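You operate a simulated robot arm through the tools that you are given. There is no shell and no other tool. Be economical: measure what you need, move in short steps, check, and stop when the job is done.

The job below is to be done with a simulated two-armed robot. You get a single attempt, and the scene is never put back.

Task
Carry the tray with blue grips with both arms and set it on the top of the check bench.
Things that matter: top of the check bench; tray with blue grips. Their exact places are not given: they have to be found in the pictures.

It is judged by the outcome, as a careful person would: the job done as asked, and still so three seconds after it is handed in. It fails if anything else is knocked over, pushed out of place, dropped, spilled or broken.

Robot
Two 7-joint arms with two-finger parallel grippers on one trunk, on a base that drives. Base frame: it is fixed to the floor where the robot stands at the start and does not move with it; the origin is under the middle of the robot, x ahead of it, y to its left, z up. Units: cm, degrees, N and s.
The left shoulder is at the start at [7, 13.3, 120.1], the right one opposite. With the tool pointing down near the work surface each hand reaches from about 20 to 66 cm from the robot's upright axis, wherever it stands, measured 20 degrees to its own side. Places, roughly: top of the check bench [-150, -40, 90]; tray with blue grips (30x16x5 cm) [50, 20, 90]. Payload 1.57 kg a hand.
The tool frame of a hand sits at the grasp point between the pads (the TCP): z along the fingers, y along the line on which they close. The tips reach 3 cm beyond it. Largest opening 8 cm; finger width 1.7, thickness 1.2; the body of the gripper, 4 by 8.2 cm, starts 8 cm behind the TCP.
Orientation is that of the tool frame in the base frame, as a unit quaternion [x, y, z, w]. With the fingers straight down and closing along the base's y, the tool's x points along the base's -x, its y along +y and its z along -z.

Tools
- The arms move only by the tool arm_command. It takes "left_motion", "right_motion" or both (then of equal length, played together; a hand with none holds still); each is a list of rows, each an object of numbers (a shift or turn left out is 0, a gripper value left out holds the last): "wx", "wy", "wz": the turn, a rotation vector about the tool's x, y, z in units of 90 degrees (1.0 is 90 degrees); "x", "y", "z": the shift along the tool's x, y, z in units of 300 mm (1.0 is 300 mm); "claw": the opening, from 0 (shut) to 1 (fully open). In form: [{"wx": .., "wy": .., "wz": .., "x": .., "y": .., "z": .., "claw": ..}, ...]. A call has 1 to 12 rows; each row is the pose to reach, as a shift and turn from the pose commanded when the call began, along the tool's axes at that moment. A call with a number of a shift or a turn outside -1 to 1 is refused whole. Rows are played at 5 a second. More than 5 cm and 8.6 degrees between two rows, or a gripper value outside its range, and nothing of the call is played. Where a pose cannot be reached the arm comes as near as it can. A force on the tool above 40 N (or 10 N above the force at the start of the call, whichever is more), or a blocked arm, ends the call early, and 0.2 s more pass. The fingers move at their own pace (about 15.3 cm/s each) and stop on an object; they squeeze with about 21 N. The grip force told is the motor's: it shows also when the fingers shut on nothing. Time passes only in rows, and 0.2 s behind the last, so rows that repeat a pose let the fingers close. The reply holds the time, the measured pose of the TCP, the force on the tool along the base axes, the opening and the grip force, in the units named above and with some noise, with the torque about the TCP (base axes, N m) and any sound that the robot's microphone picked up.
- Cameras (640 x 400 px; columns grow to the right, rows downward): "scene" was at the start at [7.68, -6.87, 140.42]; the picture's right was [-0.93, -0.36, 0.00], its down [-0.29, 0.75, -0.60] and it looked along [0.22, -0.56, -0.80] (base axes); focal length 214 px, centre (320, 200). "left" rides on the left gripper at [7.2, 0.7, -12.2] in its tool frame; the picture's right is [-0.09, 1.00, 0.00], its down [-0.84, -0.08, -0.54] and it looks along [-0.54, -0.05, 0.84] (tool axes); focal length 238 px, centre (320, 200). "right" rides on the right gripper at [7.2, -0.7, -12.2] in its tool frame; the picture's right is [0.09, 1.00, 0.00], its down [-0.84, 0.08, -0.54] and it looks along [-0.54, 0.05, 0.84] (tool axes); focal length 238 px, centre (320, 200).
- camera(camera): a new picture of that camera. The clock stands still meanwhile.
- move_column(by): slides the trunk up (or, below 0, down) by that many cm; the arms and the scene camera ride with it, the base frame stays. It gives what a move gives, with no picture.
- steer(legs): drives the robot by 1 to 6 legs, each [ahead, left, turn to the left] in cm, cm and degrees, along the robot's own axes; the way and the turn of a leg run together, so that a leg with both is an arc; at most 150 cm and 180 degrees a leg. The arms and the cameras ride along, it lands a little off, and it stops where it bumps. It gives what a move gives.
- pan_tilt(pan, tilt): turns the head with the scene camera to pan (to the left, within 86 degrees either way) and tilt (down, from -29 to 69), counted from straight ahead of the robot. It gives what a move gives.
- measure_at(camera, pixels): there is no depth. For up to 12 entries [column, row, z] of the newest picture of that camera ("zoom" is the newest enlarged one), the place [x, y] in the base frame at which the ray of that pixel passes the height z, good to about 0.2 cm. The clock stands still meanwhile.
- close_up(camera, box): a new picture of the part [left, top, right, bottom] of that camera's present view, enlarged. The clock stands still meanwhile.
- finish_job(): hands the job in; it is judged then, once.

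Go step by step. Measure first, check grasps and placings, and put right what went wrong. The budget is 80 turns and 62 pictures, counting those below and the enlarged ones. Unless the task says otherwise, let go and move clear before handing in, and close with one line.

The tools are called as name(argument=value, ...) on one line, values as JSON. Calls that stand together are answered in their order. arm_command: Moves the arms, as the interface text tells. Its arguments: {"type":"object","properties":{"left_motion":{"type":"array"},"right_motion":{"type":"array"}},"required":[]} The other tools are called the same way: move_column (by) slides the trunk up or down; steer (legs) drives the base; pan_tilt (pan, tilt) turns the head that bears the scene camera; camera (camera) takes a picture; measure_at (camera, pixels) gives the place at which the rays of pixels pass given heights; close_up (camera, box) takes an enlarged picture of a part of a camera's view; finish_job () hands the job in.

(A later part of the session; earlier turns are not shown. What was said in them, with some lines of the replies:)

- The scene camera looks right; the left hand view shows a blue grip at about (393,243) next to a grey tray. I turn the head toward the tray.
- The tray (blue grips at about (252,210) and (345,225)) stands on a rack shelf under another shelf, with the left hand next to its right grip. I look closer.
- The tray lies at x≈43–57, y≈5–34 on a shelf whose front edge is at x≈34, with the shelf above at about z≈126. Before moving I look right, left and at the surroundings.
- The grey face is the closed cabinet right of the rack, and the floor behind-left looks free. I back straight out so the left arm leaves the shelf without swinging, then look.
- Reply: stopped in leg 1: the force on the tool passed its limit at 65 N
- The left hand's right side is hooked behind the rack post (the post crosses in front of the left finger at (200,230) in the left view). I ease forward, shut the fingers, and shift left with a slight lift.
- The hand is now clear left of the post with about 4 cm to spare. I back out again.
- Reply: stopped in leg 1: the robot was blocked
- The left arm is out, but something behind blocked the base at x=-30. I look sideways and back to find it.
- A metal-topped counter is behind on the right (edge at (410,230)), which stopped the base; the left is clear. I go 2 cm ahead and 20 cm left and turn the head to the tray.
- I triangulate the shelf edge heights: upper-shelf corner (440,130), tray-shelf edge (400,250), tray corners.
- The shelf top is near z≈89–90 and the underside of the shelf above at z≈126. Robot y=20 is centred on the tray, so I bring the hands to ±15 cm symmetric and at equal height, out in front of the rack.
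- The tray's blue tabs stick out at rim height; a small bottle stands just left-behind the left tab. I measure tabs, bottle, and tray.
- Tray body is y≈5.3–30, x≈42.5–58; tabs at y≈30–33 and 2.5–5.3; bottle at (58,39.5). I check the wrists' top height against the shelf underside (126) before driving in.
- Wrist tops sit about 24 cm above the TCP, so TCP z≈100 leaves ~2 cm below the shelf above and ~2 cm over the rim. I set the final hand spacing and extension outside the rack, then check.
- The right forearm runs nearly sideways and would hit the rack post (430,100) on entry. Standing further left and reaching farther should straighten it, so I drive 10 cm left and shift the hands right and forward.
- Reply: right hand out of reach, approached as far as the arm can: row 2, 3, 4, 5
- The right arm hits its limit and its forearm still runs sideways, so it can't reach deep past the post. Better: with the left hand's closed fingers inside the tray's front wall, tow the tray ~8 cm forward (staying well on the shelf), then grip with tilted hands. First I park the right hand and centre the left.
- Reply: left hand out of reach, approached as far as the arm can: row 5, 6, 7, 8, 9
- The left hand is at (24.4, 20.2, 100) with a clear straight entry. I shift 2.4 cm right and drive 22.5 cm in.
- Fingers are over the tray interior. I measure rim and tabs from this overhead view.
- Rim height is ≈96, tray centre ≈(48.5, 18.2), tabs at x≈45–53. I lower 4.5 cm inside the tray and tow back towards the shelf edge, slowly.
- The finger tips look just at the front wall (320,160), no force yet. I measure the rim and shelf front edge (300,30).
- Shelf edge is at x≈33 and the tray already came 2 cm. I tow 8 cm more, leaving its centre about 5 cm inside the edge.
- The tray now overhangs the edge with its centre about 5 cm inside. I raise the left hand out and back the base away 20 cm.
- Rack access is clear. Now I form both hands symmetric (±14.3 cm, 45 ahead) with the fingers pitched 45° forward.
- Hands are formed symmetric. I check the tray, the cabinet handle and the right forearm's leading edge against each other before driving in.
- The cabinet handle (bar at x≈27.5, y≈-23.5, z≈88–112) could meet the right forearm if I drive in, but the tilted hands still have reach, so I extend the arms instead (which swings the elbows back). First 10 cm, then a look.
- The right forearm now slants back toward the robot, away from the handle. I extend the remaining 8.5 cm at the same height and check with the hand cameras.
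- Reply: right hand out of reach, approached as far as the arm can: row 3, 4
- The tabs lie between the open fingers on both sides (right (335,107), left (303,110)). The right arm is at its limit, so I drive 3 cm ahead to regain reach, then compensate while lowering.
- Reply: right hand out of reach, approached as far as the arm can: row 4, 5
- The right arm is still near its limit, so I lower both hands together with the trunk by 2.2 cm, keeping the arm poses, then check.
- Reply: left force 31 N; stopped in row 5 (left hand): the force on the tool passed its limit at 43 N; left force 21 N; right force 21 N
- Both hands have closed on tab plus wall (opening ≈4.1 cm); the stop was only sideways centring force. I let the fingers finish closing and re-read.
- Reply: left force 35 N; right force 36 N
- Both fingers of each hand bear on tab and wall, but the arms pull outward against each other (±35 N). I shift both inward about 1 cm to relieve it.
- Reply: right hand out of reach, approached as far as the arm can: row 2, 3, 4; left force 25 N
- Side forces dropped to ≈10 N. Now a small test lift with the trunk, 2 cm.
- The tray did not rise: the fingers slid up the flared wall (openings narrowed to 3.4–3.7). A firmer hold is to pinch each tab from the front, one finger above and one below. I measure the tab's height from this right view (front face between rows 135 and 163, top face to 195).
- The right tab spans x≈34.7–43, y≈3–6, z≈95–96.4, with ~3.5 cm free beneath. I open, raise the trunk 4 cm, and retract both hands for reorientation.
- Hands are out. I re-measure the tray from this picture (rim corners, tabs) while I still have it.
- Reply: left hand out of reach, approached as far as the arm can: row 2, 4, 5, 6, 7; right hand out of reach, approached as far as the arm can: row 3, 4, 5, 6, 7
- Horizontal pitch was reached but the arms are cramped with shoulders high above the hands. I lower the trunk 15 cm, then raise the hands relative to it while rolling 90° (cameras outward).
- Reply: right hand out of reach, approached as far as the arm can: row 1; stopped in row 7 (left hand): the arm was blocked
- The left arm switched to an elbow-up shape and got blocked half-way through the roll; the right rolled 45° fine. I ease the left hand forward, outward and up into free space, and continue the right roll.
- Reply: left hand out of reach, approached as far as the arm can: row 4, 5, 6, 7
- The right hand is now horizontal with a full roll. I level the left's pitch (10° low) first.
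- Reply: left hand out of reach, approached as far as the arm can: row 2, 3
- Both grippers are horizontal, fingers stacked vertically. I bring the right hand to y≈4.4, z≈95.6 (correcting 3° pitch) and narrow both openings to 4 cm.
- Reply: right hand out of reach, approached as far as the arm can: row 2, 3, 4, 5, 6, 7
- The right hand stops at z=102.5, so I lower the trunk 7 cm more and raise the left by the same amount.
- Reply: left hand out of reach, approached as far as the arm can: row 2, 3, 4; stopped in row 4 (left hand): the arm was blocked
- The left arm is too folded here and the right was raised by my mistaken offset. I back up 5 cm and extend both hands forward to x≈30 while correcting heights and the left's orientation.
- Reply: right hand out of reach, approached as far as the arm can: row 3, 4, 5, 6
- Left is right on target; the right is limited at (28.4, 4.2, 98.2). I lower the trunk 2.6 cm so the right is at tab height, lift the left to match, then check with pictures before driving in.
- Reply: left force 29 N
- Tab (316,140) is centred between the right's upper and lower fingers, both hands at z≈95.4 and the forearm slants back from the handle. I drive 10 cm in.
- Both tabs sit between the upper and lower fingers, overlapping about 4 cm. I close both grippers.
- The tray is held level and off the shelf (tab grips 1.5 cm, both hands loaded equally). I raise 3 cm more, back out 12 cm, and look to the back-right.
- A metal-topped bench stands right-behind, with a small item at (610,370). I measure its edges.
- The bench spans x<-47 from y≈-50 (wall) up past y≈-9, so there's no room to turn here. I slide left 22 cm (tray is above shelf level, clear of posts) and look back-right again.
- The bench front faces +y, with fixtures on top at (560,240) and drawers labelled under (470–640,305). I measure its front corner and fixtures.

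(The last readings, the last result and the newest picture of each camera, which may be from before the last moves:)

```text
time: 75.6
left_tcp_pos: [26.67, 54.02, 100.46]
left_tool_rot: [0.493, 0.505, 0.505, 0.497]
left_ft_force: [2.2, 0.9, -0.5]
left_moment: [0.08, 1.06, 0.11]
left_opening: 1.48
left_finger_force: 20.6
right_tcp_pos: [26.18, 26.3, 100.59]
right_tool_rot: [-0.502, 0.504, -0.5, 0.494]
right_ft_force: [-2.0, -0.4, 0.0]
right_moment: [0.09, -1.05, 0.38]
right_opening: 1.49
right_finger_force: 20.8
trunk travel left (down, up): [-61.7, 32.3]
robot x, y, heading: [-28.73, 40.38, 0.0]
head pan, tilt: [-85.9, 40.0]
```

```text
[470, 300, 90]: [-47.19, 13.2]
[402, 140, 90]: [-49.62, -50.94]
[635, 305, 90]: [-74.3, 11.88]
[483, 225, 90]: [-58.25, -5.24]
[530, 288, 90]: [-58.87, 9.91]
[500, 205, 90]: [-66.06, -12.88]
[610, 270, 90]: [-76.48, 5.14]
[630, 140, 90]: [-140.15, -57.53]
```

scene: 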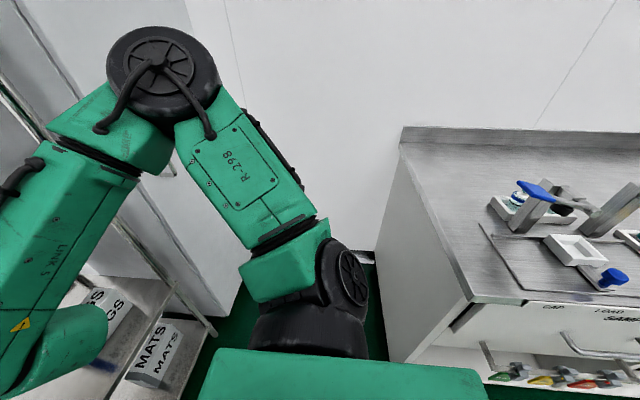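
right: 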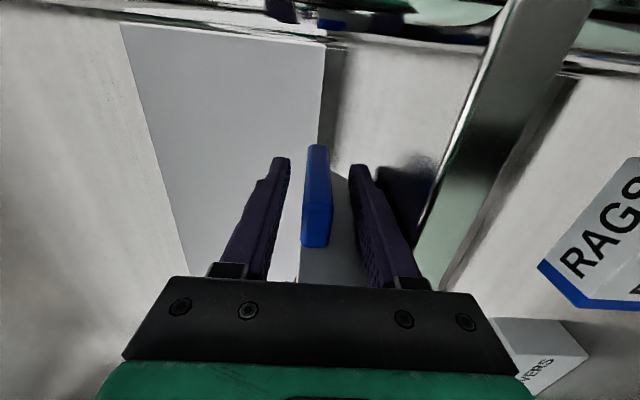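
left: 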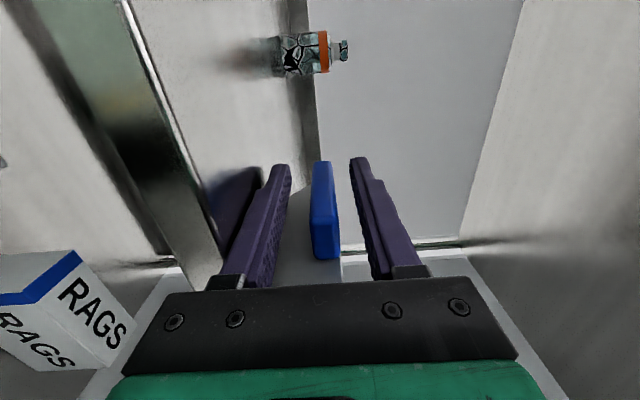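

The bench occupies x<-47, y from -51 to 13, fronted on +y, with open floor beyond. I back out diagonally into the aisle to about (-85, 110) and turn right to face the bench line.

steer(legs=[[-12, 8, 0], [-45, 65, 0], [0, 0, -90]])

pan_tilt(pan=25, tilt=25)

camera(camera="scene")

```text
time: 84.5
left_tcp_pos: [-72.42, 56.29, 100.56]
left_tool_rot: [0.705, 0.002, 0.0, 0.709]
left_ft_force: [-0.3, -0.6, -1.9]
left_moment: [1.04, -0.04, -0.07]
left_opening: 1.49
left_finger_force: 20.9
right_tcp_pos: [-100.15, 57.18, 100.54]
right_tool_rot: [0.009, 0.711, -0.704, -0.01]
right_ft_force: [-0.5, -0.6, -0.4]
right_moment: [-1.03, -0.12, -0.04]
right_opening: 1.51
right_finger_force: 20.9
trunk travel left (down, up): [-61.7, 32.3]
robot x, y, heading: [-85.02, 111.62, -90.7]
head pan, tilt: [-85.9, 40.0]
```

```text
time: 86.4
left_tcp_pos: [-72.44, 56.29, 100.46]
left_tool_rot: [0.705, 0.001, 0.0, 0.709]
left_ft_force: [-0.3, 0.0, -1.0]
left_moment: [1.02, -0.04, 0.04]
left_opening: 1.52
left_finger_force: 21.1
right_tcp_pos: [-100.23, 57.31, 100.49]
right_tool_rot: [0.008, 0.71, -0.704, -0.011]
right_ft_force: [1.2, 0.1, -0.6]
right_moment: [-1.02, -0.14, -0.1]
right_opening: 1.49
right_finger_force: 21.0
trunk travel left (down, up): [-61.7, 32.3]
robot x, y, heading: [-84.89, 111.79, -90.8]
head pan, tilt: [25.0, 25.0]
```

```text
5 pictures are left
```

scene: 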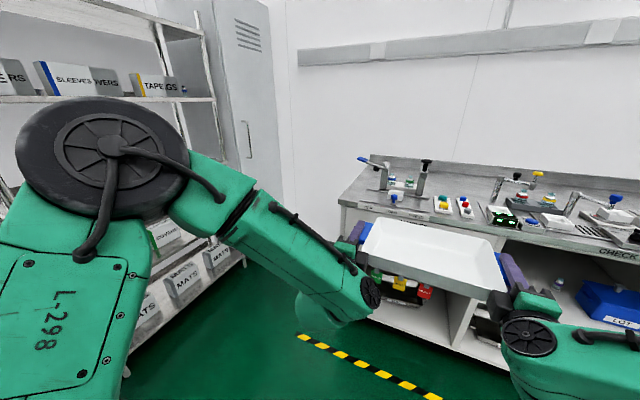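

The bench front carries a "CHECK…" label at (615,250), so it is this bench, with its free space further to the right. I pan right.

pan_tilt(pan=-30, tilt=25)

camera(camera="scene")

```text
time: 87.7
left_tcp_pos: [-72.34, 56.28, 100.44]
left_tool_rot: [0.705, 0.001, 0.0, 0.709]
left_ft_force: [-1.5, 0.4, -1.5]
left_moment: [1.01, -0.01, -0.21]
left_opening: 1.48
left_finger_force: 20.9
right_tcp_pos: [-100.26, 57.19, 100.54]
right_tool_rot: [0.007, 0.71, -0.704, -0.011]
right_ft_force: [-0.8, -1.4, -0.4]
right_moment: [-1.02, -0.09, -0.15]
right_opening: 1.49
right_finger_force: 20.4
trunk travel left (down, up): [-61.7, 32.3]
robot x, y, heading: [-85.1, 111.88, -90.9]
head pan, tilt: [-30.0, 25.0]
```

```text
4 pictures are left
```

scene: 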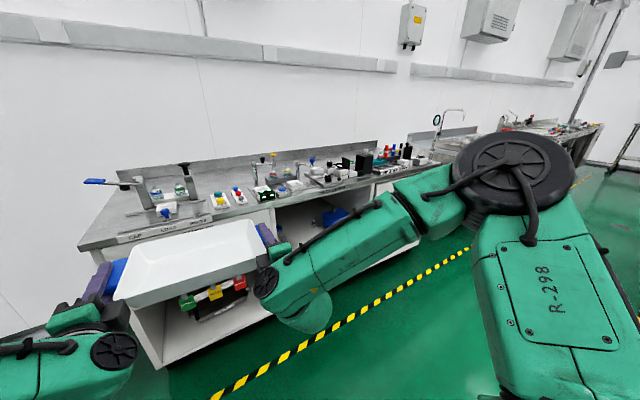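

The bench runs long to the right with items along it. I zoom on its top to find a free spot.

close_up(camera="scene", box=[160, 110, 440, 285])

```text
2.29 times, centred on (300, 198) of scene
```

zoom: 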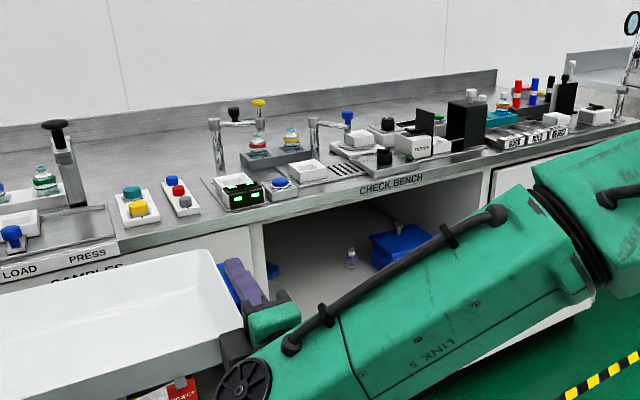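

I measure gaps between items: press fixture, cap trays, dispensers, wall and front edge.

measure_at(camera="zoom", pixels=[[118, 240, 90], [82, 207, 90], [120, 226, 90], [160, 217, 90], [113, 197, 90], [165, 183, 90], [200, 208, 90], [202, 180, 90], [240, 208, 90], [215, 178, 90], [100, 138, 90], [210, 122, 90]])

measure_at(camera="zoom", pixels=[[300, 192, 90], [380, 172, 90], [330, 158, 90], [350, 152, 90], [400, 155, 90], [450, 150, 90], [490, 140, 90], [490, 90, 90], [350, 100, 90], [250, 118, 90], [300, 135, 90], [485, 158, 90]])

```text
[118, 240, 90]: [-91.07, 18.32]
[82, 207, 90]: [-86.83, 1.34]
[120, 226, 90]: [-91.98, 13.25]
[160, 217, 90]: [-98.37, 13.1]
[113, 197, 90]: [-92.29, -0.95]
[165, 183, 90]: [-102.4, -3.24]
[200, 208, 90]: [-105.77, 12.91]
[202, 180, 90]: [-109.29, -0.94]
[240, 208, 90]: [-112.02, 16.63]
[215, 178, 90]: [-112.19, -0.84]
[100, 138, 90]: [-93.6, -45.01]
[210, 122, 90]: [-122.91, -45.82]
```

```text
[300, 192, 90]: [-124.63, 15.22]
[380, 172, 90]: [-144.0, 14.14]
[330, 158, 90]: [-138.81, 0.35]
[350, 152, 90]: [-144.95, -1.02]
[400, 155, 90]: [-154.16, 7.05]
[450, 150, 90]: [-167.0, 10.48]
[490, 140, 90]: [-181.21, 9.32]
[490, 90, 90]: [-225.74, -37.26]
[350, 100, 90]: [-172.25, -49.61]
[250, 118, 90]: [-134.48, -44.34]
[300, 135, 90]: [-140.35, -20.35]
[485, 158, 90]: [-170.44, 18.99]
```

The bench is crowded except for its left end: x≈-47 to -63 with y from about -49 to -5 is bare (press plate starts at (-58,-5)). I'll approach that end facing -x. First raise the tray 25 cm, turn right, and go round to about (0, 52).

move_column(by=25)

steer(legs=[[0, 0, -89], [-45, 0, 0], [0, 60, 0], [-36, 0, 0]])

```text
time: 90.2
left_tcp_pos: [-72.43, 56.21, 125.6]
left_tool_rot: [0.706, 0.001, -0.001, 0.709]
left_ft_force: [-1.0, -0.7, -1.2]
left_moment: [1.03, -0.06, 0.01]
left_opening: 1.49
left_finger_force: 20.7
right_tcp_pos: [-100.16, 57.2, 125.58]
right_tool_rot: [0.007, 0.71, -0.704, -0.011]
right_ft_force: [0.1, -0.4, -1.0]
right_moment: [-1.03, -0.1, 0.02]
right_opening: 1.49
right_finger_force: 21.7
trunk travel left (down, up): [-86.7, 7.3]
robot x, y, heading: [-85.57, 111.64, -90.7]
head pan, tilt: [-30.0, 25.0]
```

```text
time: 101.7
left_tcp_pos: [-57.99, 39.45, 125.52]
left_tool_rot: [0.505, -0.492, -0.496, 0.506]
left_ft_force: [0.1, 0.9, -1.9]
left_moment: [-0.02, -1.0, 0.04]
left_opening: 1.5
left_finger_force: 20.7
right_tcp_pos: [-57.53, 67.28, 125.45]
right_tool_rot: [0.503, 0.502, -0.494, -0.501]
right_ft_force: [-0.5, -0.8, -1.3]
right_moment: [-0.12, 0.99, -0.02]
right_opening: 1.51
right_finger_force: 20.8
trunk travel left (down, up): [-86.7, 7.3]
robot x, y, heading: [-2.09, 53.06, -179.9]
head pan, tilt: [-30.0, 25.0]
```

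Robot is at (-2, 53) facing the bench end. I back 3 cm, strafe left 45 cm, and take a look at the free end and the wall.

steer(legs=[[-3.2, 0, 0], [0, 45, 0]])

pan_tilt(pan=20, tilt=35)

camera(camera="scene")

```text
time: 104.8
left_tcp_pos: [-54.16, -5.4, 125.52]
left_tool_rot: [0.505, -0.491, -0.495, 0.508]
left_ft_force: [0.3, 0.4, -1.6]
left_moment: [-0.05, -1.02, -0.15]
left_opening: 1.49
left_finger_force: 21.0
right_tcp_pos: [-53.73, 22.27, 125.49]
right_tool_rot: [0.502, 0.501, -0.495, -0.501]
right_ft_force: [0.0, -1.0, -0.5]
right_moment: [-0.14, 0.96, -0.12]
right_opening: 1.47
right_finger_force: 21.1
trunk travel left (down, up): [-86.7, 7.3]
robot x, y, heading: [1.34, 8.48, -179.6]
head pan, tilt: [-30.0, 25.0]
```

```text
time: 106.0
left_tcp_pos: [-54.12, -5.6, 125.53]
left_tool_rot: [0.506, -0.492, -0.495, 0.507]
left_ft_force: [-1.3, 1.0, -1.7]
left_moment: [-0.07, -1.01, 0.2]
left_opening: 1.47
left_finger_force: 21.3
right_tcp_pos: [-53.65, 22.21, 125.59]
right_tool_rot: [0.503, 0.502, -0.495, -0.501]
right_ft_force: [0.9, -1.3, -0.3]
right_moment: [-0.1, 0.98, 0.12]
right_opening: 1.5
right_finger_force: 20.9
trunk travel left (down, up): [-86.7, 7.3]
robot x, y, heading: [1.02, 8.34, -179.4]
head pan, tilt: [20.0, 35.0]
```

```text
2 pictures are left
```

scene: 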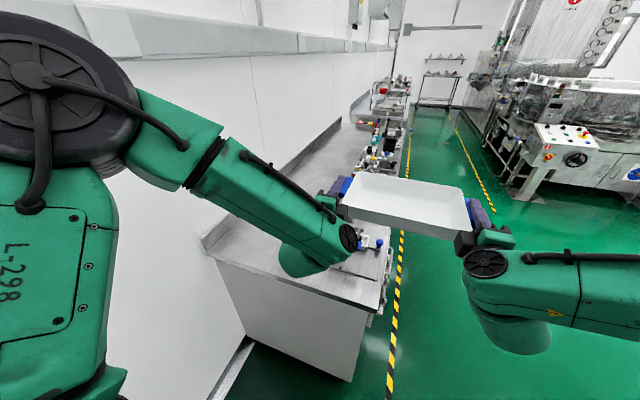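

The bench end is bare here. I measure the wall, bench end edge and fixtures.

measure_at(camera="scene", pixels=[[205, 240, 90], [378, 308, 90], [378, 308, 91], [250, 345, 0], [215, 395, 0], [330, 270, 90], [355, 250, 90], [383, 245, 90], [300, 175, 90], [112, 55, 150], [112, 55, 165]])

```text
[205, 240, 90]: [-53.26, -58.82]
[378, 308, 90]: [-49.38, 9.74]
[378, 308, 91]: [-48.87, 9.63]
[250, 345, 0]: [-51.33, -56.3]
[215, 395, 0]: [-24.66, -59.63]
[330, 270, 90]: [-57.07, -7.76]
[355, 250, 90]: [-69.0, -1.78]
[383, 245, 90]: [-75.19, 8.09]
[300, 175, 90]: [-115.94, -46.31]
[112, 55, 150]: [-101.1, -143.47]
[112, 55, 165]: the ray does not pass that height
```

Comparing both views, the bench top is nearer z≈87 with its end at x≈-50.5, plate corner near (-61,-9), and wall at y≈-59 with a rail near z≈150. I strafe 20 cm, lower 18 cm so the left elbow passes below the rail, then strafe the last 10.5 cm.

steer(legs=[[0, 20, -0.5]])

move_column(by=-18)

steer(legs=[[0, 10.5, 0]])

```text
time: 107.6
left_tcp_pos: [-54.07, -24.91, 125.58]
left_tool_rot: [0.502, -0.495, -0.497, 0.505]
left_ft_force: [0.6, 1.8, -1.5]
left_moment: [-0.06, -1.03, -0.07]
left_opening: 1.49
left_finger_force: 21.0
right_tcp_pos: [-53.65, 2.83, 125.59]
right_tool_rot: [0.505, 0.499, -0.494, -0.502]
right_ft_force: [-0.5, 0.0, -1.0]
right_moment: [-0.08, 0.99, -0.02]
right_opening: 1.47
right_finger_force: 20.7
trunk travel left (down, up): [-86.7, 7.3]
robot x, y, heading: [1.29, -11.61, 179.7]
head pan, tilt: [20.0, 35.0]
```

```text
time: 109.6
left_tcp_pos: [-54.28, -25.28, 107.51]
left_tool_rot: [0.503, -0.495, -0.499, 0.504]
left_ft_force: [0.4, 0.5, -1.1]
left_moment: [-0.04, -0.96, 0.05]
left_opening: 1.49
left_finger_force: 21.0
right_tcp_pos: [-53.59, 2.53, 107.52]
right_tool_rot: [0.505, 0.5, -0.492, -0.503]
right_ft_force: [0.4, 0.4, -0.7]
right_moment: [-0.07, 0.97, -0.1]
right_opening: 1.5
right_finger_force: 21.1
trunk travel left (down, up): [-68.7, 25.3]
robot x, y, heading: [1.1, -11.81, 180.0]
head pan, tilt: [20.0, 35.0]
```

```text
time: 110.8
left_tcp_pos: [-54.13, -35.74, 107.48]
left_tool_rot: [0.503, -0.494, -0.498, 0.505]
left_ft_force: [0.7, 0.9, -0.8]
left_moment: [-0.03, -0.94, -0.17]
left_opening: 1.5
left_finger_force: 20.9
right_tcp_pos: [-53.62, -7.9, 107.59]
right_tool_rot: [0.505, 0.5, -0.493, -0.503]
right_ft_force: [-0.8, -0.5, -0.6]
right_moment: [-0.04, 0.95, -0.17]
right_opening: 1.53
right_finger_force: 21.1
trunk travel left (down, up): [-68.7, 25.3]
robot x, y, heading: [1.19, -22.45, 179.9]
head pan, tilt: [20.0, 35.0]
```

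The tray is now over the bare end at (-54, -22). I use one picture, tilted down, to verify the edge and the plate before lowering.

pan_tilt(pan=-12, tilt=42)

camera(camera="scene")

```text
time: 111.8
left_tcp_pos: [-54.09, -35.78, 107.47]
left_tool_rot: [0.504, -0.494, -0.497, 0.505]
left_ft_force: [-1.5, 0.7, -1.8]
left_moment: [-0.08, -0.95, 0.08]
left_opening: 1.49
left_finger_force: 20.9
right_tcp_pos: [-53.51, -7.98, 107.57]
right_tool_rot: [0.505, 0.5, -0.493, -0.502]
right_ft_force: [1.3, -0.7, -0.9]
right_moment: [-0.03, 0.93, 0.28]
right_opening: 1.5
right_finger_force: 21.1
trunk travel left (down, up): [-68.7, 25.3]
robot x, y, heading: [0.91, -22.35, 179.8]
head pan, tilt: [-12.0, 42.0]
```

```text
1 pictures are left
```

scene: 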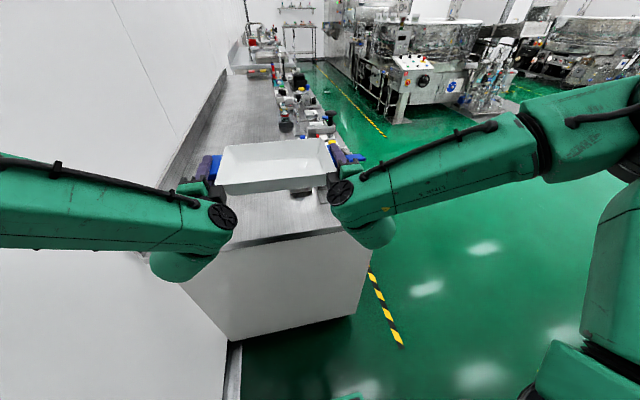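

The bench end edge is visible from (215,248) to (342,229), and the press plate peeks out right of the tray near (290–325,190). I measure them.

measure_at(camera="scene", pixels=[[230, 247, 90], [230, 247, 87], [230, 247, 85], [340, 230, 90], [340, 230, 87], [340, 230, 85], [292, 198, 90], [292, 198, 86], [320, 203, 90], [320, 203, 86], [218, 194, 103], [328, 186, 103]])

close_up(camera="scene", box=[180, 100, 380, 260])

```text
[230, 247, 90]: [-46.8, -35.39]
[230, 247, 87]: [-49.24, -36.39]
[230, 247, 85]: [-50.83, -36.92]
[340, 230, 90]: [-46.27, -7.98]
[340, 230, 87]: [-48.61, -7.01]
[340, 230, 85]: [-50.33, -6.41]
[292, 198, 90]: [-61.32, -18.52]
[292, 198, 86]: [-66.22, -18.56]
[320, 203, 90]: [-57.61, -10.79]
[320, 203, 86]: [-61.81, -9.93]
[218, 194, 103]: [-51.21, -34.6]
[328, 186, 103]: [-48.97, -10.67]
```

```text
2.50 times, centred on (280, 180) of scene
```

zoom: 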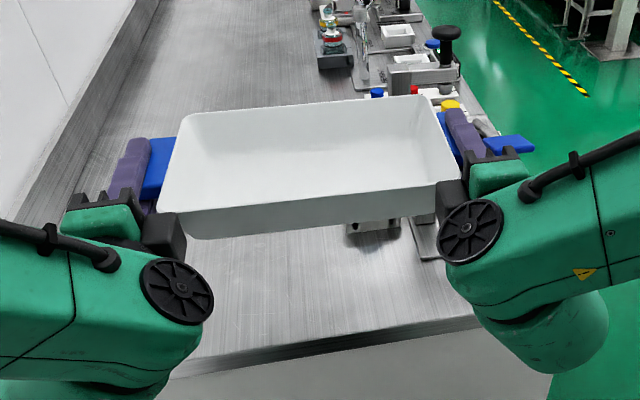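

No pictures remain, but this zoom can still be measured: the bottle holder's near edge (348,233)–(400,240) and the plate corner (440,260).

measure_at(camera="zoom", pixels=[[348, 233, 88], [400, 238, 88], [348, 233, 90], [345, 222, 92], [438, 260, 88], [412, 222, 88], [420, 262, 88], [250, 350, 88], [450, 325, 88], [185, 238, 103], [440, 185, 107.5], [160, 212, 107.5]])

```text
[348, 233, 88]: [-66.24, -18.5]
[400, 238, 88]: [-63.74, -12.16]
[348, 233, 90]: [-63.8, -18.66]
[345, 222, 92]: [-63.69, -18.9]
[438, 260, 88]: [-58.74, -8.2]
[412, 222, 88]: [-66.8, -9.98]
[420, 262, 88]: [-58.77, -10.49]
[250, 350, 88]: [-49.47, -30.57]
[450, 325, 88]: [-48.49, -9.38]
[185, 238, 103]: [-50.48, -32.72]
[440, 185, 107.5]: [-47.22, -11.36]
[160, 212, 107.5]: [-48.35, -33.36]
```

The plate corner is at (-58.8,-10.5) and the bottle holder at x<-63.7, y>-18.7. The tray (far edge ≈-62.5, right edge ≈-9.3) needs 2.5 cm more left; then I lower 12 cm.

steer(legs=[[0, 2.7, 0]])

move_column(by=-12)

```text
time: 112.6
left_tcp_pos: [-54.13, -38.06, 107.51]
left_tool_rot: [0.502, -0.496, -0.498, 0.504]
left_ft_force: [0.4, 0.7, -0.7]
left_moment: [-0.04, -0.93, 0.23]
left_opening: 1.5
left_finger_force: 20.7
right_tcp_pos: [-53.52, -10.29, 107.48]
right_tool_rot: [0.506, 0.499, -0.493, -0.502]
right_ft_force: [0.0, -0.1, -1.0]
right_moment: [-0.09, 0.99, 0.01]
right_opening: 1.49
right_finger_force: 21.5
trunk travel left (down, up): [-68.7, 25.3]
robot x, y, heading: [0.96, -24.98, 179.8]
head pan, tilt: [-12.0, 42.0]
```

```text
time: 114.1
left_tcp_pos: [-54.18, -38.41, 95.47]
left_tool_rot: [0.504, -0.495, -0.499, 0.503]
left_ft_force: [-1.0, 1.2, -1.1]
left_moment: [-0.08, -0.94, 0.15]
left_opening: 1.47
left_finger_force: 20.8
right_tcp_pos: [-53.49, -10.62, 95.54]
right_tool_rot: [0.505, 0.5, -0.492, -0.503]
right_ft_force: [0.3, -1.6, -0.5]
right_moment: [-0.06, 0.93, -0.03]
right_opening: 1.48
right_finger_force: 20.6
trunk travel left (down, up): [-56.7, 37.3]
robot x, y, heading: [1.5, -24.94, 179.7]
head pan, tilt: [-12.0, 42.0]
```

At TCP 95.5 there is still no contact. I lower 1.5 cm, watching the force.

move_column(by=-1.3)

```text
time: 114.7
left_tcp_pos: [-54.24, -38.32, 94.18]
left_tool_rot: [0.503, -0.494, -0.499, 0.504]
left_ft_force: [0.8, 0.4, -2.4]
left_moment: [-0.03, -0.95, -0.03]
left_opening: 1.52
left_finger_force: 20.6
right_tcp_pos: [-53.7, -10.58, 94.22]
right_tool_rot: [0.505, 0.499, -0.493, -0.503]
right_ft_force: [-0.7, -0.5, -1.0]
right_moment: [-0.03, 0.91, -0.05]
right_opening: 1.47
right_finger_force: 20.9
trunk travel left (down, up): [-55.4, 38.6]
robot x, y, heading: [1.35, -25.17, 179.9]
head pan, tilt: [-12.0, 42.0]
```

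Still hanging free (z forces −1 to −2 N). Another 1 cm.

move_column(by=-1)

```text
time: 115.3
left_tcp_pos: [-54.18, -38.47, 93.11]
left_tool_rot: [0.503, -0.495, -0.498, 0.504]
left_ft_force: [1.2, 0.7, -1.5]
left_moment: [-0.02, -0.9, -0.19]
left_opening: 1.47
left_finger_force: 21.0
right_tcp_pos: [-53.54, -10.67, 93.22]
right_tool_rot: [0.505, 0.5, -0.493, -0.502]
right_ft_force: [-1.1, -0.2, -0.1]
right_moment: [-0.03, 0.91, -0.09]
right_opening: 1.49
right_finger_force: 21.1
trunk travel left (down, up): [-54.4, 39.6]
robot x, y, heading: [1.08, -24.96, 179.9]
head pan, tilt: [-12.0, 42.0]
```

No contact yet; another 0.8 cm.

move_column(by=-0.8)

```text
time: 115.8
left_tcp_pos: [-54.13, -38.39, 92.44]
left_tool_rot: [0.504, -0.495, -0.498, 0.503]
left_ft_force: [1.0, -0.1, -0.7]
left_moment: [-0.02, -0.95, -0.23]
left_opening: 1.48
left_finger_force: 21.3
right_tcp_pos: [-53.54, -10.6, 92.42]
right_tool_rot: [0.505, 0.499, -0.492, -0.504]
right_ft_force: [-1.0, -0.8, -0.6]
right_moment: [-0.03, 0.89, -0.14]
right_opening: 1.49
right_finger_force: 20.9
trunk travel left (down, up): [-53.6, 40.4]
robot x, y, heading: [1.07, -25.05, 180.1]
head pan, tilt: [-12.0, 42.0]
```

Still free, so the bench is lower than I assumed (≤87) and its end therefore lies a bit further (-49 to -50.5). I move 2 cm ahead for better support, then lower more.

steer(legs=[[2, 0, 0]])

move_column(by=-0.8)

```text
time: 116.6
left_tcp_pos: [-56.05, -38.39, 92.47]
left_tool_rot: [0.503, -0.494, -0.499, 0.504]
left_ft_force: [1.3, 0.4, -1.0]
left_moment: [-0.01, -0.91, -0.08]
left_opening: 1.5
left_finger_force: 20.7
right_tcp_pos: [-55.4, -10.58, 92.61]
right_tool_rot: [0.505, 0.499, -0.492, -0.503]
right_ft_force: [-1.4, 0.4, -0.3]
right_moment: [-0.07, 0.92, -0.18]
right_opening: 1.48
right_finger_force: 21.0
trunk travel left (down, up): [-53.6, 40.4]
robot x, y, heading: [-0.78, -25.06, 179.8]
head pan, tilt: [-12.0, 42.0]
```

```text
time: 117.2
left_tcp_pos: [-56.02, -38.48, 91.46]
left_tool_rot: [0.503, -0.495, -0.498, 0.503]
left_ft_force: [-1.6, -0.8, -1.9]
left_moment: [-0.04, -0.9, -0.07]
left_opening: 1.47
left_finger_force: 20.8
right_tcp_pos: [-55.41, -10.65, 91.72]
right_tool_rot: [0.504, 0.5, -0.493, -0.503]
right_ft_force: [2.6, -0.1, -0.7]
right_moment: [0.03, 0.87, 0.45]
right_opening: 1.49
right_finger_force: 20.8
trunk travel left (down, up): [-52.8, 41.2]
robot x, y, heading: [-0.65, -24.95, 179.7]
head pan, tilt: [-12.0, 42.0]
```

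Still hanging; continue 0.8 cm.

move_column(by=-0.8)

```text
time: 117.8
left_tcp_pos: [-56.09, -38.42, 90.73]
left_tool_rot: [0.504, -0.495, -0.499, 0.503]
left_ft_force: [-0.4, -0.1, -1.6]
left_moment: [-0.05, -0.93, 0.07]
left_opening: 1.5
left_finger_force: 20.8
right_tcp_pos: [-55.42, -10.5, 90.86]
right_tool_rot: [0.504, 0.5, -0.492, -0.504]
right_ft_force: [1.0, -0.5, -1.6]
right_moment: [-0.1, 0.89, 0.21]
right_opening: 1.49
right_finger_force: 21.2
trunk travel left (down, up): [-52.0, 42.0]
robot x, y, heading: [-0.68, -25.14, 180.0]
head pan, tilt: [-12.0, 42.0]
```

move_column(by=-0.8)

```text
time: 118.3
left_tcp_pos: [-56.13, -38.35, 90.07]
left_tool_rot: [0.504, -0.495, -0.498, 0.504]
left_ft_force: [-0.7, 0.8, -0.8]
left_moment: [-0.05, -0.91, 0.11]
left_opening: 1.51
left_finger_force: 21.1
right_tcp_pos: [-55.45, -10.58, 90.14]
right_tool_rot: [0.504, 0.499, -0.493, -0.503]
right_ft_force: [0.1, -0.7, -1.2]
right_moment: [-0.07, 0.89, -0.03]
right_opening: 1.51
right_finger_force: 20.4
trunk travel left (down, up): [-51.2, 42.8]
robot x, y, heading: [-0.61, -25.1, 179.8]
head pan, tilt: [-12.0, 42.0]
```

Force readings are unchanged at TCP 90.1, so no contact yet. I lower another 0.8 cm.

move_column(by=-0.8)

```text
time: 118.9
left_tcp_pos: [-56.09, -38.41, 89.72]
left_tool_rot: [0.501, -0.491, -0.501, 0.506]
left_ft_force: [-6.4, -0.7, 21.1]
left_moment: [0.04, -1.29, -0.05]
left_opening: 1.51
left_finger_force: 20.8
right_tcp_pos: [-55.43, -10.69, 89.73]
right_tool_rot: [-0.502, -0.496, 0.496, 0.506]
right_ft_force: [-7.6, 0.6, 16.8]
right_moment: [-0.13, -0.03, -0.43]
right_opening: 1.48
right_finger_force: 20.6
trunk travel left (down, up): [-50.4, 43.6]
robot x, y, heading: [-0.7, -25.13, 179.7]
head pan, tilt: [-12.0, 42.0]
```

Both hands now feel about +20 N upward: the tray has landed (bench top ≈85). I relieve 0.4 cm and open the fingers a little, evenly.

move_column(by=0.4)

arm_command(left_motion=[{"claw": 0.22}, {"claw": 0.28}, {"claw": 0.34}, {"claw": 0.34}], right_motion=[{"claw": 0.22}, {"claw": 0.28}, {"claw": 0.34}, {"claw": 0.34}])

```text
time: 119.4
left_tcp_pos: [-55.95, -38.38, 89.78]
left_tool_rot: [0.502, -0.494, -0.498, 0.505]
left_ft_force: [-3.5, -0.4, 15.7]
left_moment: [0.06, -1.0, -0.05]
left_opening: 1.48
left_finger_force: 20.7
right_tcp_pos: [-55.34, -10.7, 89.7]
right_tool_rot: [0.504, 0.499, -0.493, -0.504]
right_ft_force: [-3.0, 0.4, 6.5]
right_moment: [-0.13, 1.0, -0.17]
right_opening: 1.47
right_finger_force: 21.2
trunk travel left (down, up): [-50.8, 43.2]
robot x, y, heading: [-0.74, -24.63, 180.0]
head pan, tilt: [-12.0, 42.0]
```

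```text
time: 120.4
left_tcp_pos: [-56.23, -38.4, 89.64]
left_tool_rot: [0.503, -0.495, -0.498, 0.504]
left_ft_force: [-0.4, -0.2, -0.5]
left_moment: [0.01, 0.0, 0.0]
left_opening: 2.71
left_finger_force: 0.1
right_tcp_pos: [-55.48, -10.63, 89.67]
right_tool_rot: [0.505, 0.5, -0.492, -0.503]
right_ft_force: [-1.0, 0.1, 1.1]
right_moment: [0.0, 0.0, -0.04]
right_opening: 2.74
right_finger_force: 0.1
trunk travel left (down, up): [-50.8, 43.2]
robot x, y, heading: [-0.95, -25.13, 179.8]
head pan, tilt: [-12.0, 42.0]
```

Both hands are free of load, so the tray rests on the bench. I withdraw straight back 5 cm, watching forces.

steer(legs=[[-5, 0, 0]])

```text
time: 121.3
left_tcp_pos: [-51.11, -38.38, 89.57]
left_tool_rot: [0.502, -0.495, -0.499, 0.504]
left_ft_force: [1.1, -0.1, 0.0]
left_moment: [-0.03, -0.02, 0.0]
left_opening: 2.71
left_finger_force: 0.0
right_tcp_pos: [-50.49, -10.5, 89.68]
right_tool_rot: [0.505, 0.499, -0.493, -0.503]
right_ft_force: [0.0, 0.8, 1.1]
right_moment: [0.01, 0.01, -0.02]
right_opening: 2.72
right_finger_force: 0.1
trunk travel left (down, up): [-50.8, 43.2]
robot x, y, heading: [4.47, -24.88, 179.7]
head pan, tilt: [-12.0, 42.0]
```

No drag on either hand. The cabinet handle is behind the robot, so I retract the last 6 cm with the arms.

arm_command(left_motion=[{"z": -0.05}, {"z": -0.1}, {"z": -0.15}, {"z": -0.2}, {"z": -0.2}], right_motion=[{"z": -0.05}, {"z": -0.1}, {"z": -0.15}, {"z": -0.2}, {"z": -0.2}])

close_up(camera="scene", box=[140, 100, 400, 290])

```text
time: 122.5
left_tcp_pos: [-45.46, -38.36, 89.59]
left_tool_rot: [0.504, -0.495, -0.498, 0.504]
left_ft_force: [-0.4, -0.1, -0.4]
left_moment: [-0.01, -0.01, 0.06]
left_opening: 2.73
left_finger_force: 0.0
right_tcp_pos: [-44.44, -10.68, 89.72]
right_tool_rot: [0.505, 0.5, -0.492, -0.503]
right_ft_force: [0.1, 0.0, -0.2]
right_moment: [-0.03, -0.03, -0.01]
right_opening: 2.73
right_finger_force: 0.0
trunk travel left (down, up): [-50.8, 43.2]
robot x, y, heading: [4.04, -24.94, 180.0]
head pan, tilt: [-12.0, 42.0]
```

```text
refused: no pictures are left
```

The tray with blue grips is on the bare left end of the check bench. Both hands read zero force and are about 3.5 cm clear of the grips. I have no pictures left to confirm it by eye, so this rests on the contact and force readings; I hand in now.

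finish_job()

```text
The job is handed in.
```

I carried the tray with blue grips with both arms and set it on the bare left end of the check bench, then let go and moved both hands clear. I had no pictures left to check the final placing by eye, so it rests on the force readings.
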